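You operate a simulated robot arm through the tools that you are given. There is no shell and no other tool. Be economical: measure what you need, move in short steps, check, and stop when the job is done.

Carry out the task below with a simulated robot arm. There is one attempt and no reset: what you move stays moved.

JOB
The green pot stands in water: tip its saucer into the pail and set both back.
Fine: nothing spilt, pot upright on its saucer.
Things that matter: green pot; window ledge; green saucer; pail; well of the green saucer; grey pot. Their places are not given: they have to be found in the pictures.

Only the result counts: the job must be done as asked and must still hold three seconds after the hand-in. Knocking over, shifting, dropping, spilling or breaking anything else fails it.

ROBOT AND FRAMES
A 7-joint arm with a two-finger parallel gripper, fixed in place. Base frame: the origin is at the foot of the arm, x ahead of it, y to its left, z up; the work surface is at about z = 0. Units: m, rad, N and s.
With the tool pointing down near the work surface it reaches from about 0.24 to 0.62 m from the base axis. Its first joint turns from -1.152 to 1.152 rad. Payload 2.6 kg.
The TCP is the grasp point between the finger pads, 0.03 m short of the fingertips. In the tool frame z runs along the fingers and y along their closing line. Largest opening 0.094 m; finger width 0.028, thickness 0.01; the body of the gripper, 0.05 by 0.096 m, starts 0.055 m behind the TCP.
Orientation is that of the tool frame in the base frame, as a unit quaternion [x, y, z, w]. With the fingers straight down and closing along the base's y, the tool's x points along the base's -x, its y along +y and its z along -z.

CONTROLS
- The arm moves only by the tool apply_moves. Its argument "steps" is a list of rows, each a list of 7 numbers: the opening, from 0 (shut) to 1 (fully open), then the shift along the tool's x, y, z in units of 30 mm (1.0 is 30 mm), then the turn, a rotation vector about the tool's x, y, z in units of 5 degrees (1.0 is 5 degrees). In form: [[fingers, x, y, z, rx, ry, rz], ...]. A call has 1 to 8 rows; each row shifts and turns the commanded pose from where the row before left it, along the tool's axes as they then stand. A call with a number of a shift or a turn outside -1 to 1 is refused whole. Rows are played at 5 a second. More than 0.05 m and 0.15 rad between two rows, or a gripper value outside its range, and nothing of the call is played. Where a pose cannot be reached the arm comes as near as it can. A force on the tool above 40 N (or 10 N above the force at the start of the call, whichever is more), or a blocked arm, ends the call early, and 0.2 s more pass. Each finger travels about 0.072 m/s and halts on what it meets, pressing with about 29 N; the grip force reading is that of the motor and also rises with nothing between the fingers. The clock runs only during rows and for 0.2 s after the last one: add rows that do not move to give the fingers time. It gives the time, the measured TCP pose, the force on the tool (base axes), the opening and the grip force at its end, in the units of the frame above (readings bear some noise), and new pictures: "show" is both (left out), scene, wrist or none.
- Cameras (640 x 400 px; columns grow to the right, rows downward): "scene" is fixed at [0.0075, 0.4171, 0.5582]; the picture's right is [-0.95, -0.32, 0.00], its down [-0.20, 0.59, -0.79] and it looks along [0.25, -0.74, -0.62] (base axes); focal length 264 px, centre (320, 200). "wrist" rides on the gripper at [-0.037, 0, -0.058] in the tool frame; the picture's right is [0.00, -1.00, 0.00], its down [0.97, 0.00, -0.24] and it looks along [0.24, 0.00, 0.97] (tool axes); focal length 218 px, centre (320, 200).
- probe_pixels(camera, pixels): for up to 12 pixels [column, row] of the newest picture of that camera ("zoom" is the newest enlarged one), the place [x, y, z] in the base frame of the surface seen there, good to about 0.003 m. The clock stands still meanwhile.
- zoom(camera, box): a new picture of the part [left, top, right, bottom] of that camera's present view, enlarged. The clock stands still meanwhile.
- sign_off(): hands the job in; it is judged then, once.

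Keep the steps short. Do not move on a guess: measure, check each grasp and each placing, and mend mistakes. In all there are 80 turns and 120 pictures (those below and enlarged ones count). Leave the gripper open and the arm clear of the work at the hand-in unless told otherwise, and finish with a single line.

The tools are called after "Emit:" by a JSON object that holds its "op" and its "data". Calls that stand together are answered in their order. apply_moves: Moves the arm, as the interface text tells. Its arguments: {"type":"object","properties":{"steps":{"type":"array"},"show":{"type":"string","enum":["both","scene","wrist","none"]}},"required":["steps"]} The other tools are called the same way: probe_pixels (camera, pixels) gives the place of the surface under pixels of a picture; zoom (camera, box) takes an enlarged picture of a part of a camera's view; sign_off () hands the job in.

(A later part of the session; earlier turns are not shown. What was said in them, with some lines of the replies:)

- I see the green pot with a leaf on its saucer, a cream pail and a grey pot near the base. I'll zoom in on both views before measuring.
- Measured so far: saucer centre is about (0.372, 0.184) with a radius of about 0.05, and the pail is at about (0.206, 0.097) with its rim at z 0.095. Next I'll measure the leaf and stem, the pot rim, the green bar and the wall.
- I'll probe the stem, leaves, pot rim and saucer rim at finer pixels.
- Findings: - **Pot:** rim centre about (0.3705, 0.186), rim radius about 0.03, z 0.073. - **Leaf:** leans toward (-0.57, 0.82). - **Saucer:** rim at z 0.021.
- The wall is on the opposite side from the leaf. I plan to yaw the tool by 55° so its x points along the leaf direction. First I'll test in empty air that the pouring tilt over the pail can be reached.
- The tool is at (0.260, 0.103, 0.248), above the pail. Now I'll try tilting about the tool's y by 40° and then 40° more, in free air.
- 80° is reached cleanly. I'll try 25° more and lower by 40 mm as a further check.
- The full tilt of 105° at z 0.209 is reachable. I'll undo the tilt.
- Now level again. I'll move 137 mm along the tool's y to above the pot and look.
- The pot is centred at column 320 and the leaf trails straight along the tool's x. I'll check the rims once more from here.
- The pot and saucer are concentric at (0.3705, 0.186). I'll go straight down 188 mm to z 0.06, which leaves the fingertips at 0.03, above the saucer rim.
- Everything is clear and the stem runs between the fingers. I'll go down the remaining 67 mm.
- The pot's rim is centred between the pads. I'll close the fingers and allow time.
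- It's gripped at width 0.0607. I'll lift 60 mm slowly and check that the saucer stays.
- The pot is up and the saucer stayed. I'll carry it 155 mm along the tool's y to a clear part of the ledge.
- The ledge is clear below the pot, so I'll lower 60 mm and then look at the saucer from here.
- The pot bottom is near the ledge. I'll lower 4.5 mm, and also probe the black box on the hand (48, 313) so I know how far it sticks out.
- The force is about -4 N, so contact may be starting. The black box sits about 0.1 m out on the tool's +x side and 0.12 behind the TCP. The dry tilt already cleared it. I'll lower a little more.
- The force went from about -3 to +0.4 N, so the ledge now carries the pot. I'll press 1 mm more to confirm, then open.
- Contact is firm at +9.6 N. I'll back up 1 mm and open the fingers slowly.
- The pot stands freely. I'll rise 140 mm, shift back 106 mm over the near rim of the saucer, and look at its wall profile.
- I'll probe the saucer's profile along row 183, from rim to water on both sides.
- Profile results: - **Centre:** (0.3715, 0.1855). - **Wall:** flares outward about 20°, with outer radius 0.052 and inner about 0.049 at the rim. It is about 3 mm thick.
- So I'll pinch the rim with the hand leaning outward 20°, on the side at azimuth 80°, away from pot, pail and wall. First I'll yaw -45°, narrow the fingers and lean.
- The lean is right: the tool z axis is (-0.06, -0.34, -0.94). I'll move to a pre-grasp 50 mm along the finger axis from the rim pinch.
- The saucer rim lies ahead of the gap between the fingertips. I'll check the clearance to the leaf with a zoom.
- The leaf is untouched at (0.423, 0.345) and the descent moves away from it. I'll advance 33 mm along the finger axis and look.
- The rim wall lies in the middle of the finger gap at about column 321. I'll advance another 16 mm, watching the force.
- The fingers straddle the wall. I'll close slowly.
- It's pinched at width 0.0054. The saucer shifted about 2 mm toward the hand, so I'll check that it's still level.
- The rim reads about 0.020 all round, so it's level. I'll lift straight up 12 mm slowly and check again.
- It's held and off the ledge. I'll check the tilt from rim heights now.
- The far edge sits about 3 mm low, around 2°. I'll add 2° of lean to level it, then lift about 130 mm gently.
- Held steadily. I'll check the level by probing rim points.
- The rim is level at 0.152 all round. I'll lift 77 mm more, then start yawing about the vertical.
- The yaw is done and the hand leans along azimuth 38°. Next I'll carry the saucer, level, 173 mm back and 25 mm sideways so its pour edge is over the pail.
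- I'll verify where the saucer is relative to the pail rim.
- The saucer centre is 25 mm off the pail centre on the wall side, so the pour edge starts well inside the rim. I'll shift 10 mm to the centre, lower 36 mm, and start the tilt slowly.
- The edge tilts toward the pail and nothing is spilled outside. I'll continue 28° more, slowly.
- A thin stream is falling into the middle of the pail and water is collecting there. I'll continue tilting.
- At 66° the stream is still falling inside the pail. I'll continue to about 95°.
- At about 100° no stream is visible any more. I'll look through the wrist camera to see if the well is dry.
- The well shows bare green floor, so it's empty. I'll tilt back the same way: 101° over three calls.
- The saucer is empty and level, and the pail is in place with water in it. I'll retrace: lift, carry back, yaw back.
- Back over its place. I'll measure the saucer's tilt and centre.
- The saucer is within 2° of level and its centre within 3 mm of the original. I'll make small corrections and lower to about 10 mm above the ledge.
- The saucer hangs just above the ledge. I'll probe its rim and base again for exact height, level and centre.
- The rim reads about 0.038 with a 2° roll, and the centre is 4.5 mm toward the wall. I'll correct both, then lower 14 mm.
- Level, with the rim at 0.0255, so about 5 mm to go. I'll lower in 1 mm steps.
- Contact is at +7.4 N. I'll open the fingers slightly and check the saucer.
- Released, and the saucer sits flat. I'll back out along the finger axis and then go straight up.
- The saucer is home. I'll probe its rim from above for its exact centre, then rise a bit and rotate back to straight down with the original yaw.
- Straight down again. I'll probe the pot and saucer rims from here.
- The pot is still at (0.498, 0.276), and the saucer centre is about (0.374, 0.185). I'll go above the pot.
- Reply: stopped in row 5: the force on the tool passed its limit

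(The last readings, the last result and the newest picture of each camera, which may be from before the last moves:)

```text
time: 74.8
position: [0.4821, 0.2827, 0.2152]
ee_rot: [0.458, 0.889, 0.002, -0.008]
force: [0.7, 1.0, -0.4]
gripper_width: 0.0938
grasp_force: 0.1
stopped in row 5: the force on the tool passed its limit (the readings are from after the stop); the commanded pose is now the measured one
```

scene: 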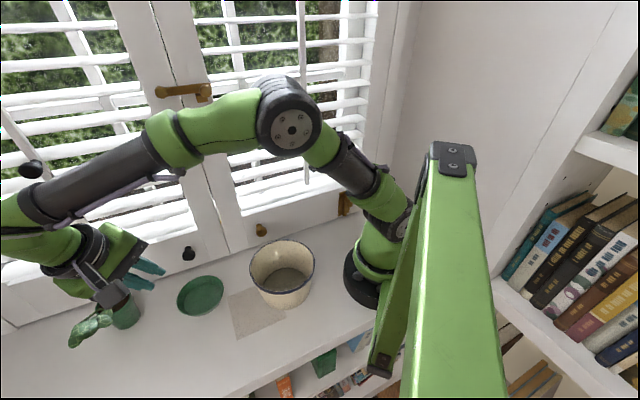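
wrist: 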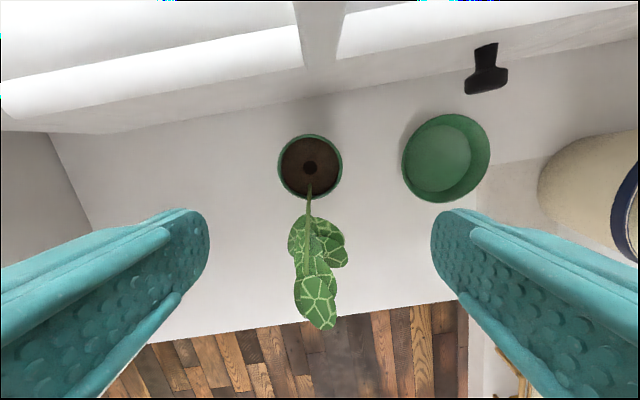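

The call stopped on force in row 5, so something touched, probably an arm link against the shutters. I'll look at the scene.

Emit:
{"op": "apply_moves", "data": {"steps": [[1, 0, 0, 0, 0, 0, 0]], "show": "scene"}}

Emit:
{"op": "zoom", "data": {"camera": "scene", "box": [0, 90, 240, 340]}}

```text
time: 75.2
position: [0.4838, 0.2833, 0.2174]
ee_rot: [0.458, 0.889, 0.001, -0.009]
force: [0.4, 2.1, -0.8]
gripper_width: 0.094
grasp_force: 0.0
```

scene: 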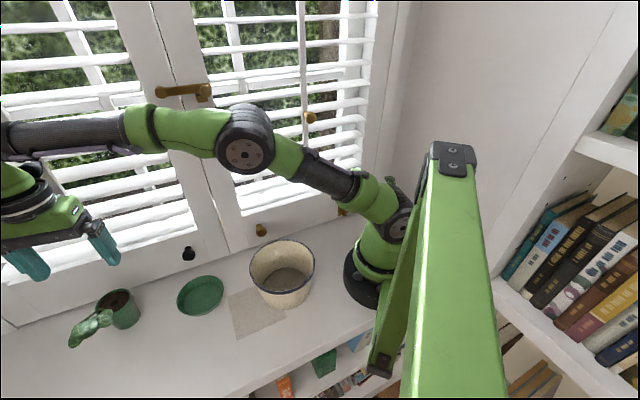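

```text
1.60 times, centred on (120, 215) of scene
```

zoom: 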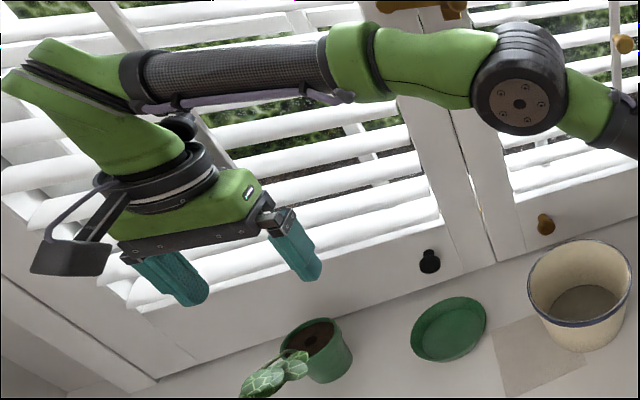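

The wrist seems to be against the shutter rod's knob, which was visible earlier at (30, 168). I'll back away from the wall 12 mm, undo the 1° twist, and go down to the height that was free before (z about 0.165).

Emit:
{"op": "apply_moves", "data": {"steps": [[1, 0.4, -0.3, 0, -0.076, -0.194, 0.103], [1, 0, 0, 0.6, 0, 0, 0], [1, 0, 0, 0.6, 0, 0, 0], [1, 0, 0, 0.5, 0, 0, 0], [1, 0, 0, 0, 0, 0, 0]], "show": "both"}}

Emit:
{"op": "probe_pixels", "data": {"camera": "scene", "pixels": [[30, 168], [24, 172], [31, 165]]}}

```text
time: 76.4
position: [0.4692, 0.2875, 0.167]
ee_rot: [0.463, 0.886, 0.0, 0.001]
force: [-0.1, 0.2, 0.8]
gripper_width: 0.094
grasp_force: 0.1
```

scene: 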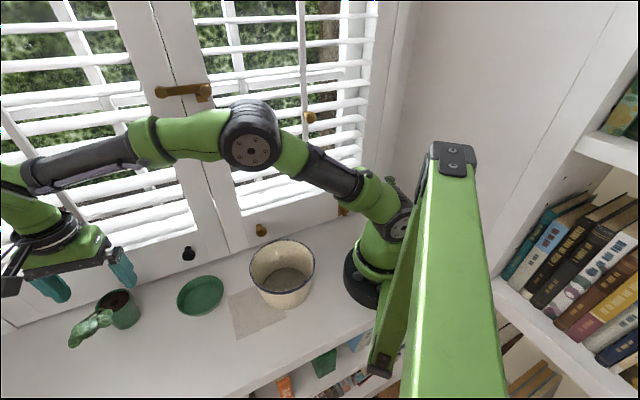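
wrist: 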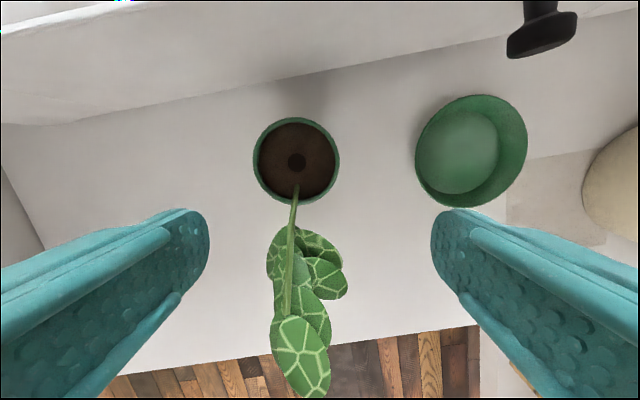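

```text
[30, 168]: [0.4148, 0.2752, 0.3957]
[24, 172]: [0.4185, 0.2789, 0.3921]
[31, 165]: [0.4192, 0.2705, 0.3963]
```

Free again. I'll move over the pot, 17 mm along y and -26 mm along x, while descending slightly.

Emit:
{"op": "apply_moves", "data": {"steps": [[1, -0.294, 0.192, 0.15, 0, 0, 0], [1, -0.294, 0.192, 0.15, 0, 0, 0], [1, -0.294, 0.192, 0.15, 0, 0, 0], [1, 0, 0, 0.5, 0, 0, 0], [1, 0, 0, 0, 0, 0, 0]], "show": "wrist"}}

Emit:
{"op": "probe_pixels", "data": {"camera": "wrist", "pixels": [[320, 200], [318, 160], [285, 200], [355, 200]]}}

```text
time: 77.6
position: [0.4951, 0.2796, 0.138]
ee_rot: [0.459, 0.888, 0.001, 0.0]
force: [0.2, 0.4, -0.4]
gripper_width: 0.0942
grasp_force: 0.0
```

wrist: 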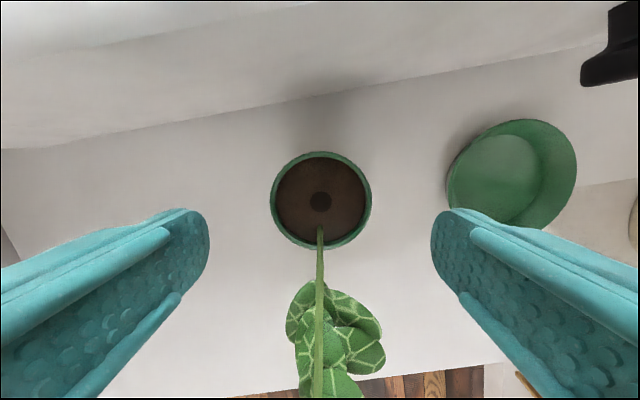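

```text
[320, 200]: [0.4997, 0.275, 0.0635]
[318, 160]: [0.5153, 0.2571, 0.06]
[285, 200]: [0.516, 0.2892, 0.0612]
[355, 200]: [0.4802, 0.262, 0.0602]
```

The pot is centred in columns. I'll go straight down 80 mm and re-measure.

Emit:
{"op": "apply_moves", "data": {"steps": [[1, 0, 0, 0.7, 0, 0, 0], [1, 0, 0, 0.7, 0, 0, 0], [1, 0, 0, 0.7, 0, 0, 0], [1, 0, 0, 0.55, 0, 0, 0], [1, 0, 0, 0, 0, 0, 0]], "show": "wrist"}}

```text
time: 78.8
position: [0.4984, 0.2741, 0.0577]
ee_rot: [0.464, 0.886, 0.0, 0.0]
force: [-0.2, 0.1, -0.2]
gripper_width: 0.0944
grasp_force: 0.0
```

wrist: 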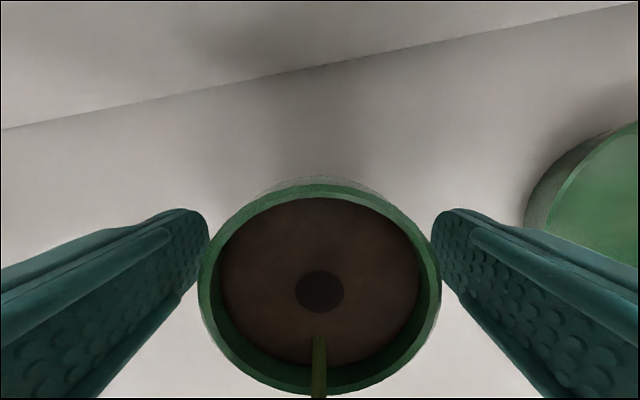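

Position is (0.498, 0.274, 0.058) and the pot is centred. I'll close on it and then lift 60 mm.

Emit:
{"op": "apply_moves", "data": {"steps": [[0.66, 0, 0, 0, 0, 0, 0], [0.5, 0, 0, 0, 0, 0, 0], [0.5, 0, 0, 0, 0, 0, 0], [0.5, 0, 0, 0, 0, 0, 0], [0.5, 0, 0, -0.4, 0, 0, 0], [0.5, 0, 0, -0.8, 0, 0, 0], [0.5, 0, 0, -0.8, 0, 0, 0], [0.5, 0, 0, 0, 0, 0, 0]], "show": "both"}}

```text
time: 80.6
position: [0.499, 0.2769, 0.1195]
ee_rot: [0.461, 0.887, 0.002, 0.001]
force: [-0.4, 0.8, -2.9]
gripper_width: 0.0606
grasp_force: 29.0
```

scene: 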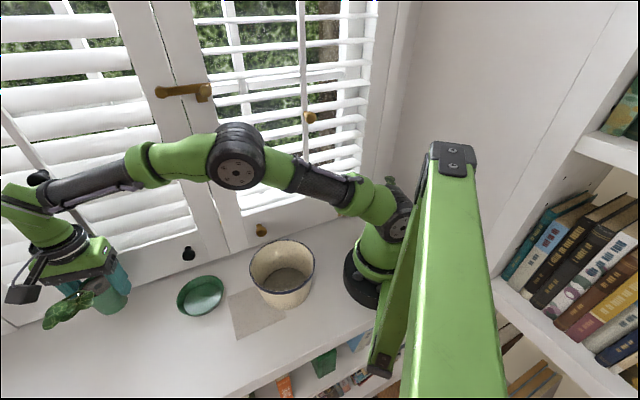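
wrist: 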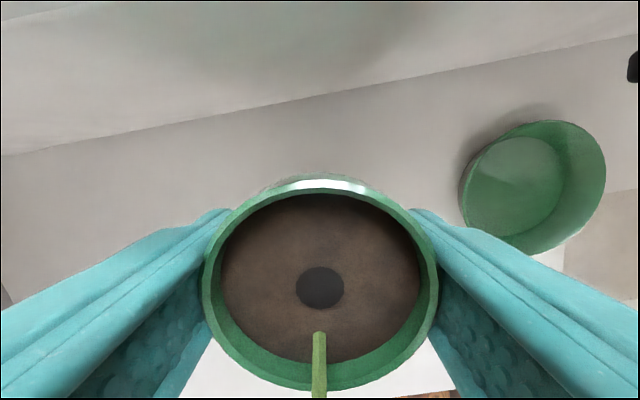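

The pot is held, but the left shutter slats look more closed than before: the rod's knob is now at (38, 178). I'll zoom in before moving further.

Emit:
{"op": "zoom", "data": {"camera": "scene", "box": [0, 60, 200, 260]}}

Emit:
{"op": "probe_pixels", "data": {"camera": "scene", "pixels": [[38, 178], [32, 181], [45, 175], [10, 120], [20, 145], [60, 200], [90, 187], [130, 90]]}}

```text
2.00 times, centred on (100, 160) of scene
```

zoom: 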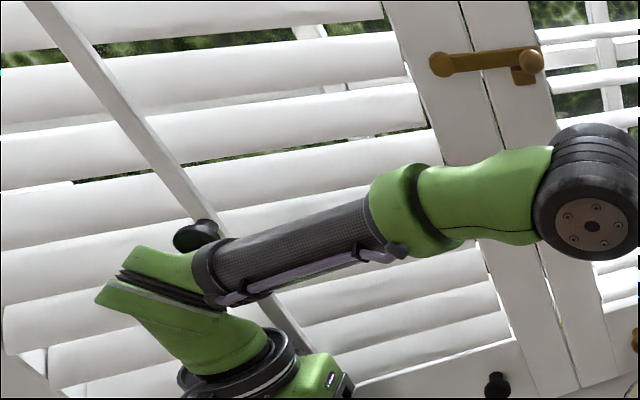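

```text
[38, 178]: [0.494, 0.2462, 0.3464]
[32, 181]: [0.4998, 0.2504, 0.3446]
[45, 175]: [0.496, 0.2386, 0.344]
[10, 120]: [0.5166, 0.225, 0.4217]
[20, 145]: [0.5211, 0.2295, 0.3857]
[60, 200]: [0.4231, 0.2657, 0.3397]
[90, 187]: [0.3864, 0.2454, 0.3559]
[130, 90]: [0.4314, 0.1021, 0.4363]
```

The left shutter's rod was pushed down about 19 mm during the last approach: its knob is now at (0.494, 0.246, 0.346). I'll move off it first, away from the wall, then carry the pot back toward the saucer and look at the shutter again.

Emit:
{"op": "apply_moves", "data": {"steps": [[0.5, 0.3, 0, 0, 0, 0, 0], [0.5, 0.3, 0, 0, 0, 0, 0], [0.5, 0, -0.6, 0, 0, 0, 0], [0.5, 0, -0.9, 0, 0, 0, 0], [0.5, 0, -0.9, 0, 0, 0, 0], [0.5, -0.1, -0.9, 0, 0, 0, 0], [0.5, -0.2, -0.9, 0, 0, 0, 0], [0.5, -0.2, -0.9, 0, 0, 0, 0]], "show": "both"}}

```text
time: 82.4
position: [0.3694, 0.1913, 0.1188]
ee_rot: [0.463, 0.886, 0.001, 0.0]
force: [-0.2, 1.3, -3.7]
gripper_width: 0.0606
grasp_force: 28.8
```

scene: 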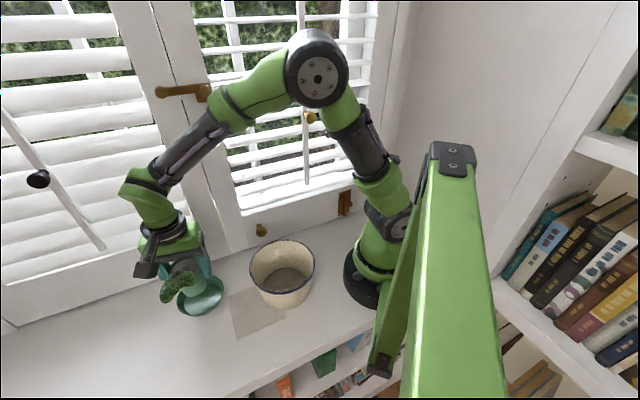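
wrist: 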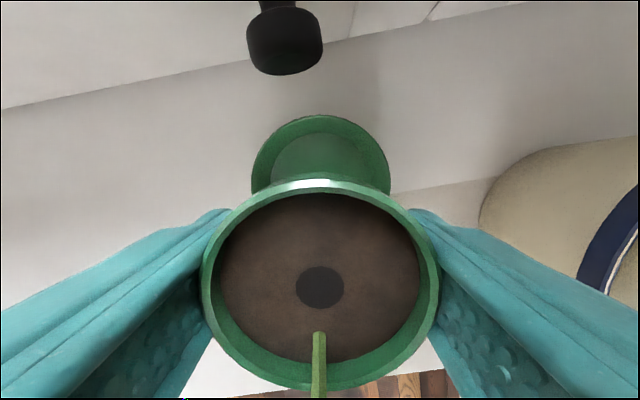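

The knob stays low; I'll restore it after placing the pot. The saucer is centred in column and needs a 7 mm shift toward the wall. I'll shift and lower to just above contact.

Emit:
{"op": "apply_moves", "data": {"steps": [[0.5, -0.24, -0.02, 0, 0, 0, 0], [0.5, 0, 0, 0.6, 0, 0, 0], [0.5, 0, 0, 0.5, 0, 0, 0], [0.5, 0, 0, 0, 0, 0, 0]], "show": "both"}}

Emit:
{"op": "probe_pixels", "data": {"camera": "wrist", "pixels": [[320, 121], [260, 150], [380, 150], [240, 185], [400, 185], [320, 180]]}}

```text
time: 83.4
position: [0.3743, 0.1845, 0.0861]
ee_rot: [0.462, 0.887, 0.001, 0.0]
force: [0.0, 0.4, -2.5]
gripper_width: 0.061
grasp_force: 28.9
```

scene: 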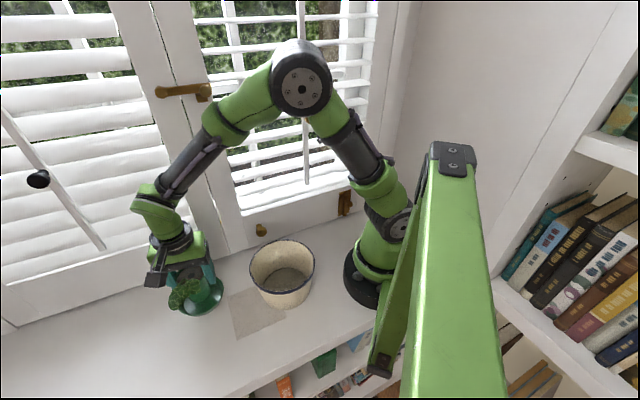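
wrist: 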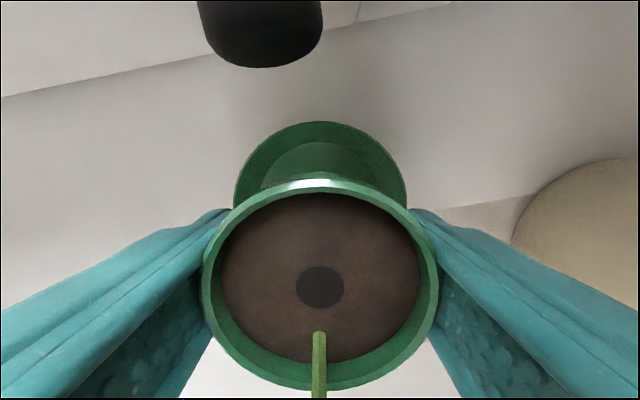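

```text
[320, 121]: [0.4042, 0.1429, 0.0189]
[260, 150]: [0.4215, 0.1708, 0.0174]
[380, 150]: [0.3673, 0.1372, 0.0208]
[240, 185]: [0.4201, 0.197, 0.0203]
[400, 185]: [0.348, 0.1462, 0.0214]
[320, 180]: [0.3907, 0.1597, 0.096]
```

The pot is concentric with the saucer to about 2 mm. I'll lower 22 mm more, then feel for contact.

Emit:
{"op": "apply_moves", "data": {"steps": [[0.5, 0, 0, 0.4, 0, 0, 0], [0.5, 0, 0, 0.33, 0, 0, 0], [0.5, 0, 0, 0.04, 0, 0, 0], [0.5, 0, 0, 0.04, 0, 0, 0], [0.5, 0, 0, 0, 0, 0, 0]], "show": "none"}}

Emit:
{"op": "apply_moves", "data": {"steps": [[0.5, 0, 0, 0.03, 0, 0, 0], [0.5, 0, 0, 0, 0, 0, 0]], "show": "none"}}

```text
time: 84.6
position: [0.3744, 0.185, 0.062]
ee_rot: [0.462, 0.887, 0.002, 0.002]
force: [-2.9, -2.2, 11.4]
gripper_width: 0.0609
grasp_force: 29.0
```

```text
time: 85.2
position: [0.3749, 0.1852, 0.0613]
ee_rot: [0.462, 0.887, 0.002, 0.002]
force: [-4.0, -0.3, 22.1]
gripper_width: 0.0608
grasp_force: 28.9
```

Firm contact. I'll back up 2 mm to unload, then open slowly.

Emit:
{"op": "apply_moves", "data": {"steps": [[0.5, 0, 0, -0.04, 0, 0, 0], [0.5, 0, 0, -0.03, 0, 0, 0], [0.66, 0, 0, 0, 0, 0, 0], [0.8, 0, 0, 0, 0, 0, 0], [0.95, 0, 0, 0, 0, 0, 0], [1, 0, 0, 0, 0, 0, 0]], "show": "wrist"}}

```text
time: 86.6
position: [0.3733, 0.1851, 0.0622]
ee_rot: [0.462, 0.887, 0.001, 0.001]
force: [-0.4, -0.2, 0.6]
gripper_width: 0.0939
grasp_force: 0.1
```

wrist: 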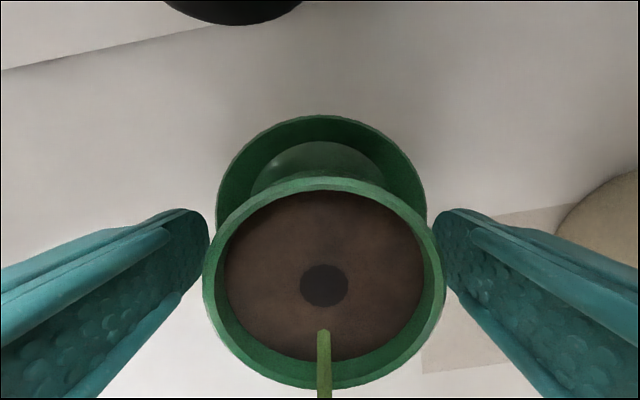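

The pot stands on the saucer. I'll rise straight up 180 mm and check everything.

Emit:
{"op": "apply_moves", "data": {"steps": [[1, 0, 0, -0.6, 0, 0, 0], [1, 0, 0, -0.9, 0, 0, 0], [1, 0, 0, -0.9, 0, 0, 0], [1, 0, 0, -0.9, 0, 0, 0], [1, 0, 0, -0.9, 0, 0, 0], [1, 0, 0, -0.9, 0, 0, 0], [1, 0, 0, -0.9, 0, 0, 0], [1, 0, 0, 0, 0, 0, 0]], "show": "scene"}}

Emit:
{"op": "zoom", "data": {"camera": "scene", "box": [150, 220, 340, 340]}}

Emit:
{"op": "zoom", "data": {"camera": "scene", "box": [0, 60, 160, 280]}}

Emit:
{"op": "probe_pixels", "data": {"camera": "scene", "pixels": [[38, 179], [32, 181], [45, 176], [20, 145], [30, 160], [55, 195], [80, 225], [100, 245], [60, 50], [60, 150], [130, 220], [40, 186]]}}

```text
time: 88.4
position: [0.3746, 0.185, 0.2415]
ee_rot: [0.463, 0.887, 0.001, 0.0]
force: [0.2, -0.1, -0.1]
gripper_width: 0.0939
grasp_force: 0.0
```

scene: 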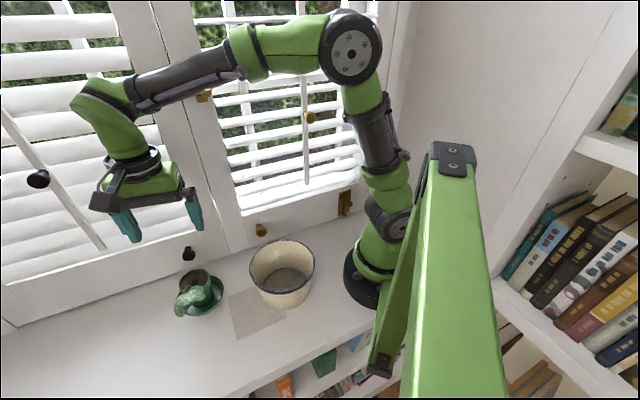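

```text
3.33 times, centred on (245, 280) of scene
```

zoom: 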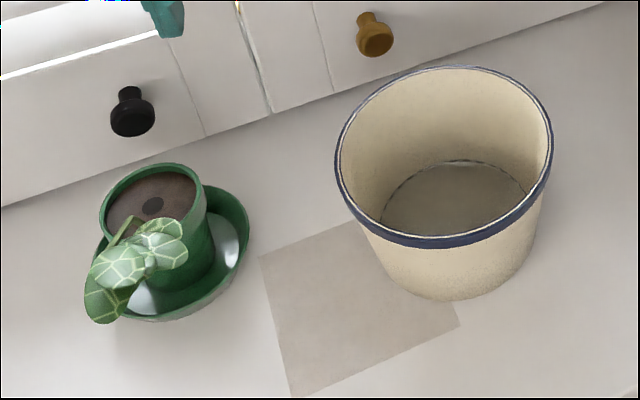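

```text
1.82 times, centred on (80, 170) of scene
```

zoom: 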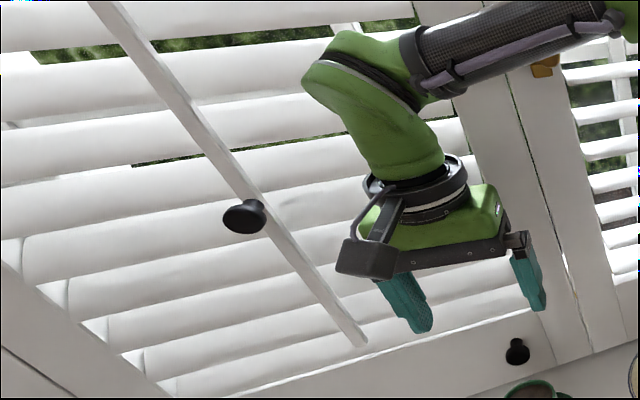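

```text
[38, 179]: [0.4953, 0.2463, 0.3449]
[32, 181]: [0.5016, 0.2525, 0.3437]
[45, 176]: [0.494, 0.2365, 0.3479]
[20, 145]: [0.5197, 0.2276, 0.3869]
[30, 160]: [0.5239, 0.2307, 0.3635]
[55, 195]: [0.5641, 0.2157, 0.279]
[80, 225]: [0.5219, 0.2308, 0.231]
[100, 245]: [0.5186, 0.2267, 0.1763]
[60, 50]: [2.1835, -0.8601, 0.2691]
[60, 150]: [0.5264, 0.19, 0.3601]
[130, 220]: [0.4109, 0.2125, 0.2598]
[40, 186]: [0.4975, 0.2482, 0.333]
```

Pot, saucer and pail are all right: the saucer is dry and there is water in the pail. Now I'll mend the shutter. Its knob needs to go back up about 19 mm, to pixel (30, 168).

I'll push it from below with closed, horizontal fingers, approaching from the room side. First I'll move away from the wall, rise and start tilting.

Emit:
{"op": "apply_moves", "data": {"steps": [[0.5, 0.945, 0, -0.5, 0, 0, 0], [0, 0.945, 0, -0.5, 0, 0, 0], [0, 0.945, 0, -0.5, 0, 0, 0], [0, 0.945, 0, -0.5, 0, 0, 0], [0, 0, 0, 0, 0, -1, 0], [0, 0, 0, 0, 0, -1, 0], [0, 0, 0, 0, 0, -1, 0], [0, 0, 0, 0, 0, -1, 0]], "show": "none"}}

Emit:
{"op": "apply_moves", "data": {"steps": [[0, 0, 0, 0, 0, -1, 0], [0, 0, 0, 0, 0, -1, 0], [0, 0, 0, 0, 0, -1, 0], [0, 0, 0, 0, 0, -1, 0], [0, 0, 0, 0, 0, -1, 0], [0, 0, 0, 0, 0, -1, 0], [0, 0, 0, 0, 0, -1, 0], [0, 0, 0, 0, 0, -1, 0]], "show": "none"}}

Emit:
{"op": "apply_moves", "data": {"steps": [[0, 0, 0, 0, 0, -1, 0], [0, 0, 0, 0, 0, -1, 0], [0, 0, 0, 0, 0, -1, 0], [0, 0, 0, 0, 0, -1, 0], [0, 0, 0, 0, 0, -1, 0], [0, 0, 0, 0, 0, -1, 0], [0, 0, 0, 0, 0, 0, 0]], "show": "scene"}}

```text
time: 90.2
position: [0.308, 0.2779, 0.3027]
ee_rot: [0.456, 0.873, -0.079, 0.156]
force: [0.0, -1.0, -0.5]
gripper_width: 0.0
grasp_force: 28.8
```

```text
time: 92.0
position: [0.3084, 0.2766, 0.3014]
ee_rot: [0.401, 0.767, -0.232, 0.444]
force: [-0.5, -0.2, 0.3]
gripper_width: 0.0
grasp_force: 28.9
```

```text
time: 93.6
position: [0.3096, 0.277, 0.3016]
ee_rot: [0.327, 0.626, -0.326, 0.628]
force: [0.1, -1.4, -1.0]
gripper_width: 0.0002
grasp_force: 29.0
```

scene: 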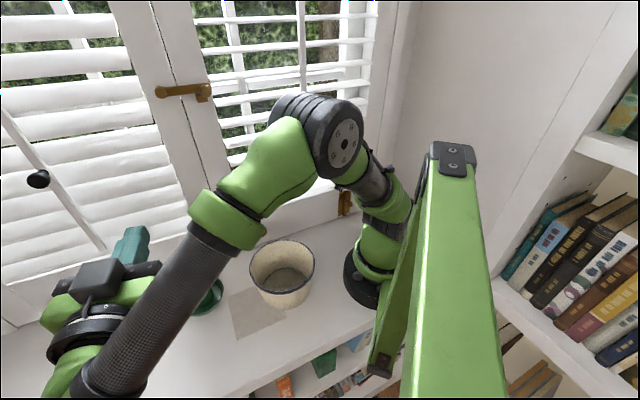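

The tool is horizontal, pointing at the window, with its tip about 0.09 m short of the knob plane. I'll move 136 mm along y to line up with the knob.

Emit:
{"op": "apply_moves", "data": {"steps": [[0, 0, 0.91, 0, 0, 0, 0], [0, 0, 0.91, 0, 0, 0, 0], [0, 0, 0.91, 0, 0, 0, 0], [0, 0, 0.91, 0, 0, 0, 0], [0, 0, 0.91, 0, 0, 0, 0], [0, 0, 0, 0, 0, 0, 0]], "show": "both"}}

```text
time: 95.0
position: [0.4218, 0.3555, 0.3022]
ee_rot: [0.326, 0.627, -0.326, 0.627]
force: [-0.4, 0.8, 0.5]
gripper_width: 0.0
grasp_force: 28.5
```

scene: 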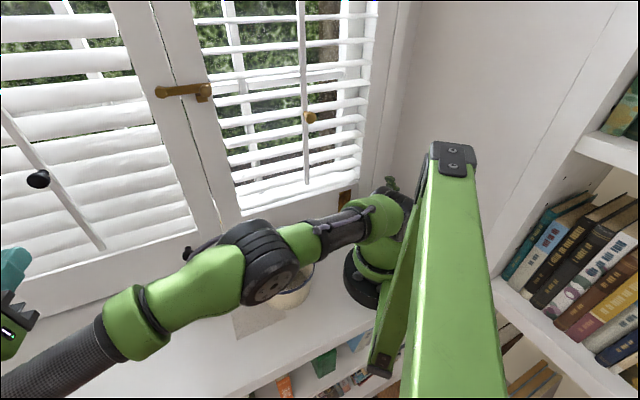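
wrist: 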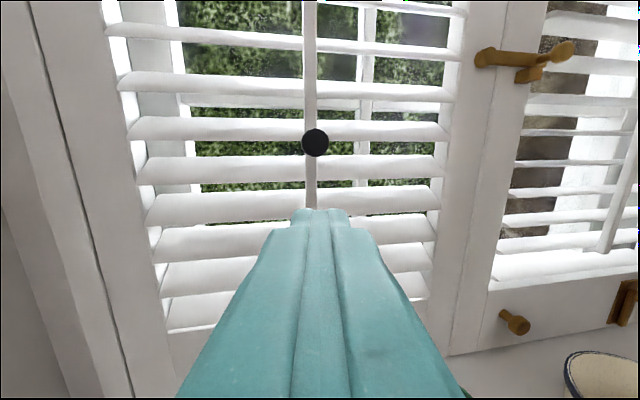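

The knob sits at (315, 142) in the wrist view, above the fingertips. I'll measure it and the arm's elbow height over the pail.

Emit:
{"op": "probe_pixels", "data": {"camera": "wrist", "pixels": [[315, 142], [315, 131], [315, 153], [303, 142], [327, 142], [312, 180], [310, 100]]}}

Emit:
{"op": "probe_pixels", "data": {"camera": "scene", "pixels": [[270, 290], [265, 260], [200, 295], [295, 262]]}}

```text
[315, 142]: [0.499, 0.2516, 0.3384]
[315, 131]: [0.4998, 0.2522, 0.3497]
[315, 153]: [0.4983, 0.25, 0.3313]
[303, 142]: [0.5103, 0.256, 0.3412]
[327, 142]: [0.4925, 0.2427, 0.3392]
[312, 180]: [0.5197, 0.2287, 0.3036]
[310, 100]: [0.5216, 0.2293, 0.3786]
```

```text
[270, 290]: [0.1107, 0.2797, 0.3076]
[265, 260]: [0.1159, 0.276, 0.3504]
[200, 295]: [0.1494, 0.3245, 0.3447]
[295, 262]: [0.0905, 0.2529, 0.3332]
```

The elbow is safely high. The knob's bottom is at z 0.330 and the finger tops are at about 0.316. I'll advance 116 mm so the tips lie under the knob, 14 mm short of the rod.

Emit:
{"op": "apply_moves", "data": {"steps": [[0, 0, 0.11, 0.8, 0, 0, 0], [0, 0, 0, 0.8, 0, 0, 0], [0, 0, 0, 0.8, 0, 0, 0], [0, 0, 0, 0.8, 0, 0, 0], [0, 0, 0, 0.66, 0, 0, 0], [0, 0, 0, 0, 0, 0, 0]], "show": "both"}}

```text
time: 96.4
position: [0.4899, 0.2619, 0.3026]
ee_rot: [0.328, 0.626, -0.326, 0.628]
force: [0.2, -0.1, 0.0]
gripper_width: 0.0001
grasp_force: 29.1
```

scene: 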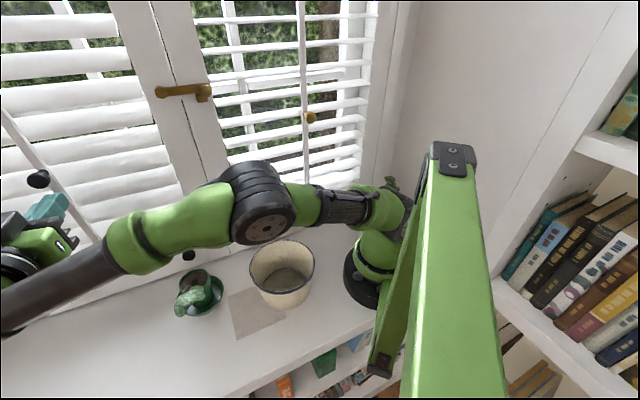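
wrist: 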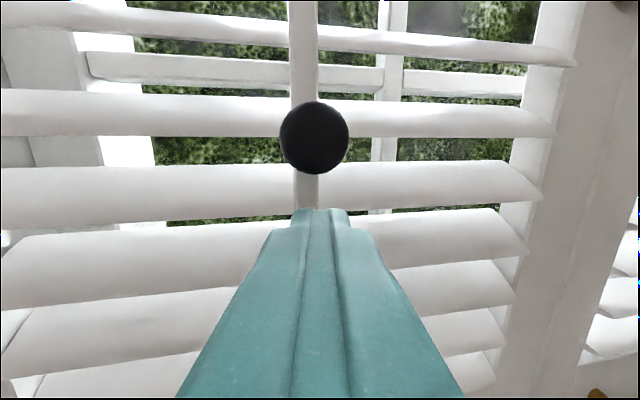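

The fingers are under the knob. I'll raise by 22 mm slowly, touching after about 14 mm.

Emit:
{"op": "apply_moves", "data": {"steps": [[0, -0.2, 0, 0, 0, 0, 0], [0, -0.2, 0, 0, 0, 0, 0], [0, -0.15, 0, 0, 0, 0, 0], [0, -0.1, 0, 0, 0, 0, 0], [0, -0.08, 0, 0, 0, 0, 0], [0, 0, 0, 0, 0, 0, 0]], "show": "both"}}

```text
time: 97.8
position: [0.4896, 0.2619, 0.3242]
ee_rot: [0.328, 0.626, -0.326, 0.628]
force: [-1.0, 0.1, 0.2]
gripper_width: 0.0
grasp_force: 28.8
```

scene: 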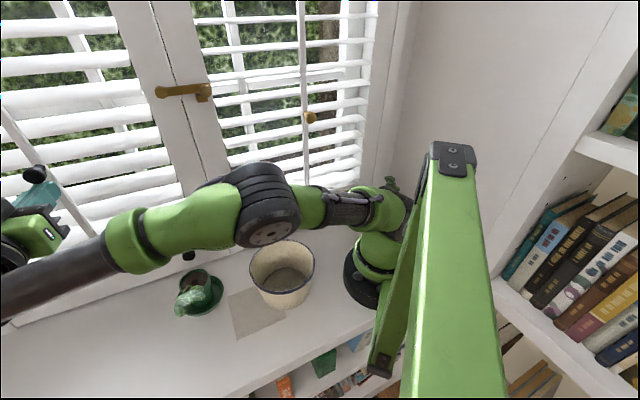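
wrist: 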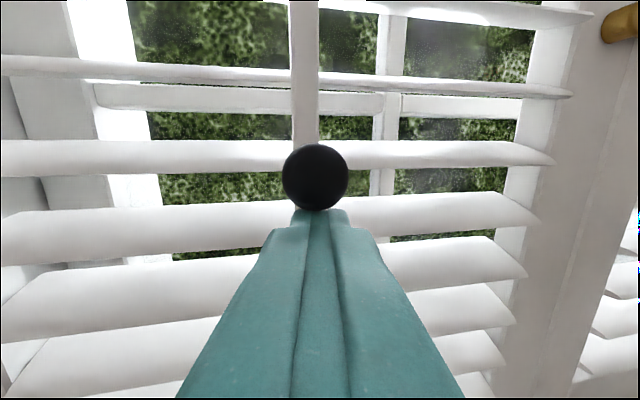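

It works smoothly: the slats are opening and the knob is at (34, 173). I'll raise 9 mm more.

Emit:
{"op": "apply_moves", "data": {"steps": [[0, -0.1, 0, 0, 0, 0, 0], [0, -0.1, 0, 0, 0, 0, 0], [0, -0.1, 0, 0, 0, 0, 0], [0, 0, 0, 0, 0, 0, 0]], "show": "scene"}}

Emit:
{"op": "zoom", "data": {"camera": "scene", "box": [0, 100, 160, 220]}}

```text
time: 98.8
position: [0.4902, 0.2611, 0.334]
ee_rot: [0.327, 0.626, -0.325, 0.629]
force: [0.2, -0.1, 0.0]
gripper_width: 0.0
grasp_force: 29.5
```

scene: 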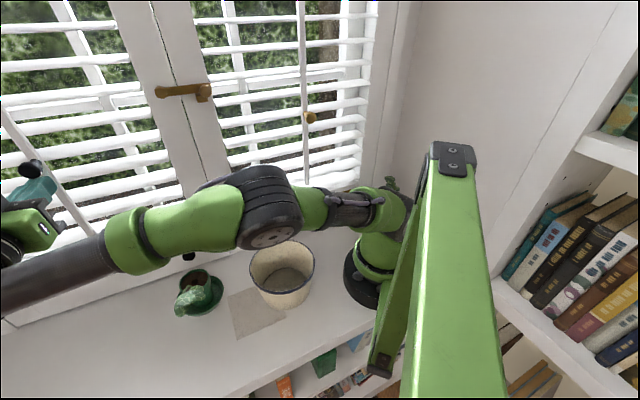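

```text
3.33 times, centred on (80, 160) of scene
```

zoom: 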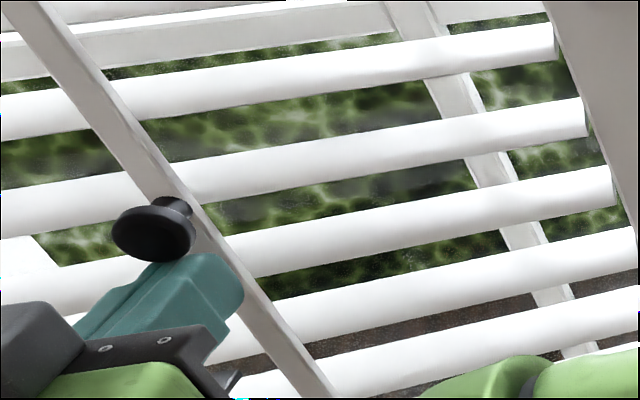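

The knob is now at (30, 170) against about (30, 168) originally. I'll raise 3 mm more, then lower the fingers off it and back out.

Emit:
{"op": "apply_moves", "data": {"steps": [[0, -0.05, 0, 0, 0, 0, 0], [0, -0.05, 0, 0, 0, 0, 0], [0, 0, 0, 0, 0, 0, 0], [0, 0.3, 0, 0, 0, 0, 0], [0, 0.4, 0, 0, 0, 0, 0], [0, 0, 0, -0.8, 0, 0, 0], [0, 0, 0, -0.8, 0, 0, 0], [0, 0, 0, -0.8, 0, 0, 0]], "show": "scene"}}

Emit:
{"op": "zoom", "data": {"camera": "scene", "box": [0, 100, 160, 220]}}

```text
time: 100.6
position: [0.4481, 0.3208, 0.3157]
ee_rot: [0.328, 0.626, -0.326, 0.628]
force: [0.0, -0.2, -0.5]
gripper_width: 0.0
grasp_force: 29.2
```

scene: 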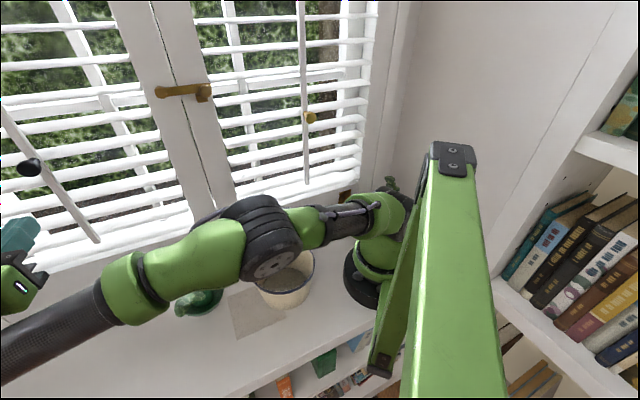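

```text
3.33 times, centred on (80, 160) of scene
```

zoom: 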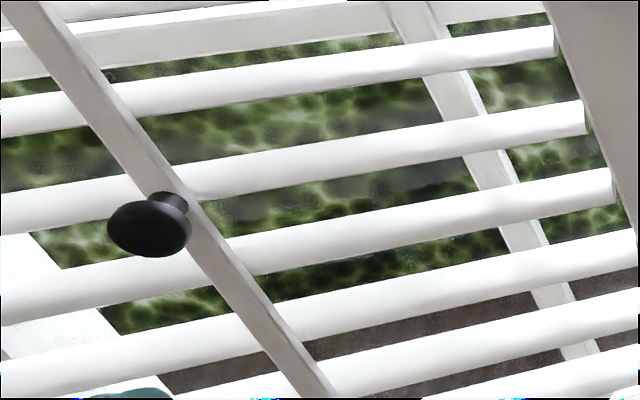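

The shutter is back: the knob is at (29, 168.7), the slats match the first picture, and it holds. I'll retreat to the room side, untilt and open.

Emit:
{"op": "apply_moves", "data": {"steps": [[0, 0, 0, -0.8, 0, 0, 0], [0, -0.2, 0, -0.7, 0, 0, 0], [0, -0.3, -0.8, 0, 0, 0, 0], [0, -0.3, -0.9, 0, 0, 0, 0], [0, -0.3, -0.9, 0, 0, 0, 0], [0, 0, -0.9, 0, 0, 0, 0], [0, 0, -0.9, 0, 0, 0, 0], [0, 0, 0, 0, 0, 0, 0]], "show": "none"}}

Emit:
{"op": "apply_moves", "data": {"steps": [[0.3, 0, 0, 0, 0, 1, 0], [0.3, 0, 0, 0, 0, 1, 0], [0.3, 0, 0, 0, 0, 1, 0], [0.3, 0, 0, 0, 0, 1, 0], [0.3, 0, 0, 0, 0, 1, 0], [0.3, 0, 0, 0, 0, 1, 0], [0.3, 0, 0, 0, 0, 1, 0], [0.3, 0, 0, 0, 0, 1, 0]], "show": "none"}}

Emit:
{"op": "apply_moves", "data": {"steps": [[1, 0, 0, 0, 0, 1, 0], [1, 0, 0, 0, 0, 1, 0], [1, 0, 0, 0, 0, 1, 0], [1, 0, 0, 0, 0, 1, 0], [1, 0, 0, 0, 0, 1, 0], [1, 0, 0, 0, 0, 1, 0], [1, 0, 0, 0, 0, 1, 0], [1, 0, 0, 0, 0, 1, 0]], "show": "both"}}

Emit:
{"op": "zoom", "data": {"camera": "scene", "box": [150, 220, 340, 340]}}

```text
time: 102.4
position: [0.3172, 0.2795, 0.3466]
ee_rot: [0.327, 0.627, -0.325, 0.628]
force: [0.8, 0.1, -0.4]
gripper_width: 0.0002
grasp_force: 29.4
out of reach, approached as far as the arm can: row 7
```

```text
time: 104.2
position: [0.3174, 0.2793, 0.3462]
ee_rot: [0.419, 0.804, -0.194, 0.375]
force: [0.4, 0.3, -0.5]
gripper_width: 0.0282
grasp_force: 0.1
```

```text
time: 106.0
position: [0.3177, 0.2791, 0.3473]
ee_rot: [0.461, 0.883, -0.038, 0.077]
force: [0.2, 0.5, -0.2]
gripper_width: 0.0941
grasp_force: 0.0
```

scene: 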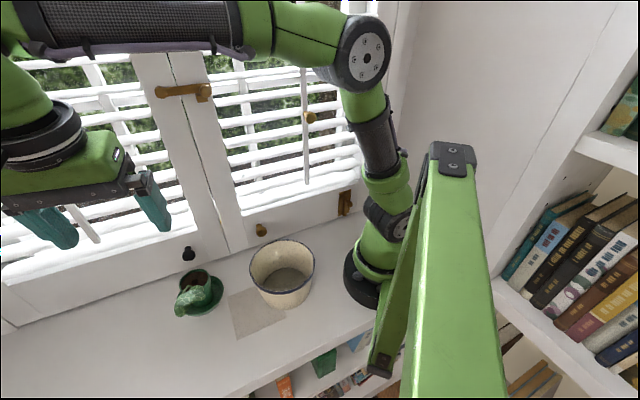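
wrist: 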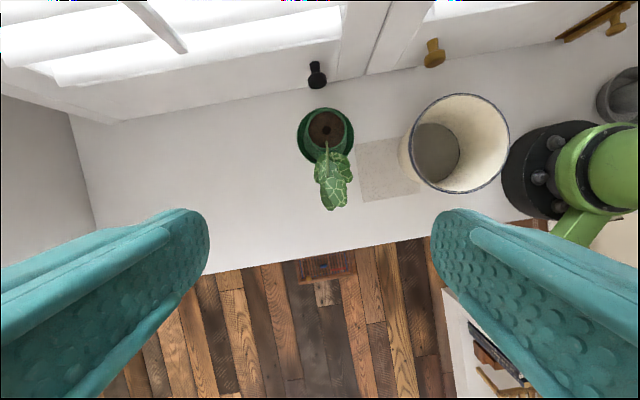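

```text
3.33 times, centred on (245, 280) of scene
```

zoom: 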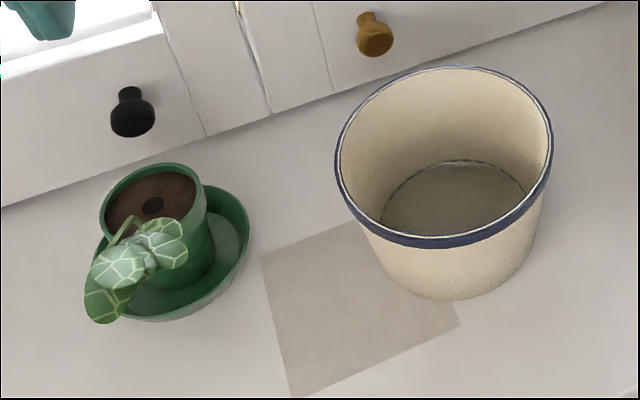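

The pot stands upright on its emptied saucer in the original place, and the water is in the pail, which hasn't moved. The ledge is dry, the shutter is restored, the gripper is open and the arm is clear. I'm handing in.

Emit:
{"op": "sign_off", "data": {}}

```text
The job is handed in.
```

The saucer is emptied into the pail and the green pot is upright on it, back within about 3 mm of its original place with nothing spilt; on the way the arm pushed the left shutter's rod down about 19 mm, and I raised it back to match the first picture as closely as I could measure.
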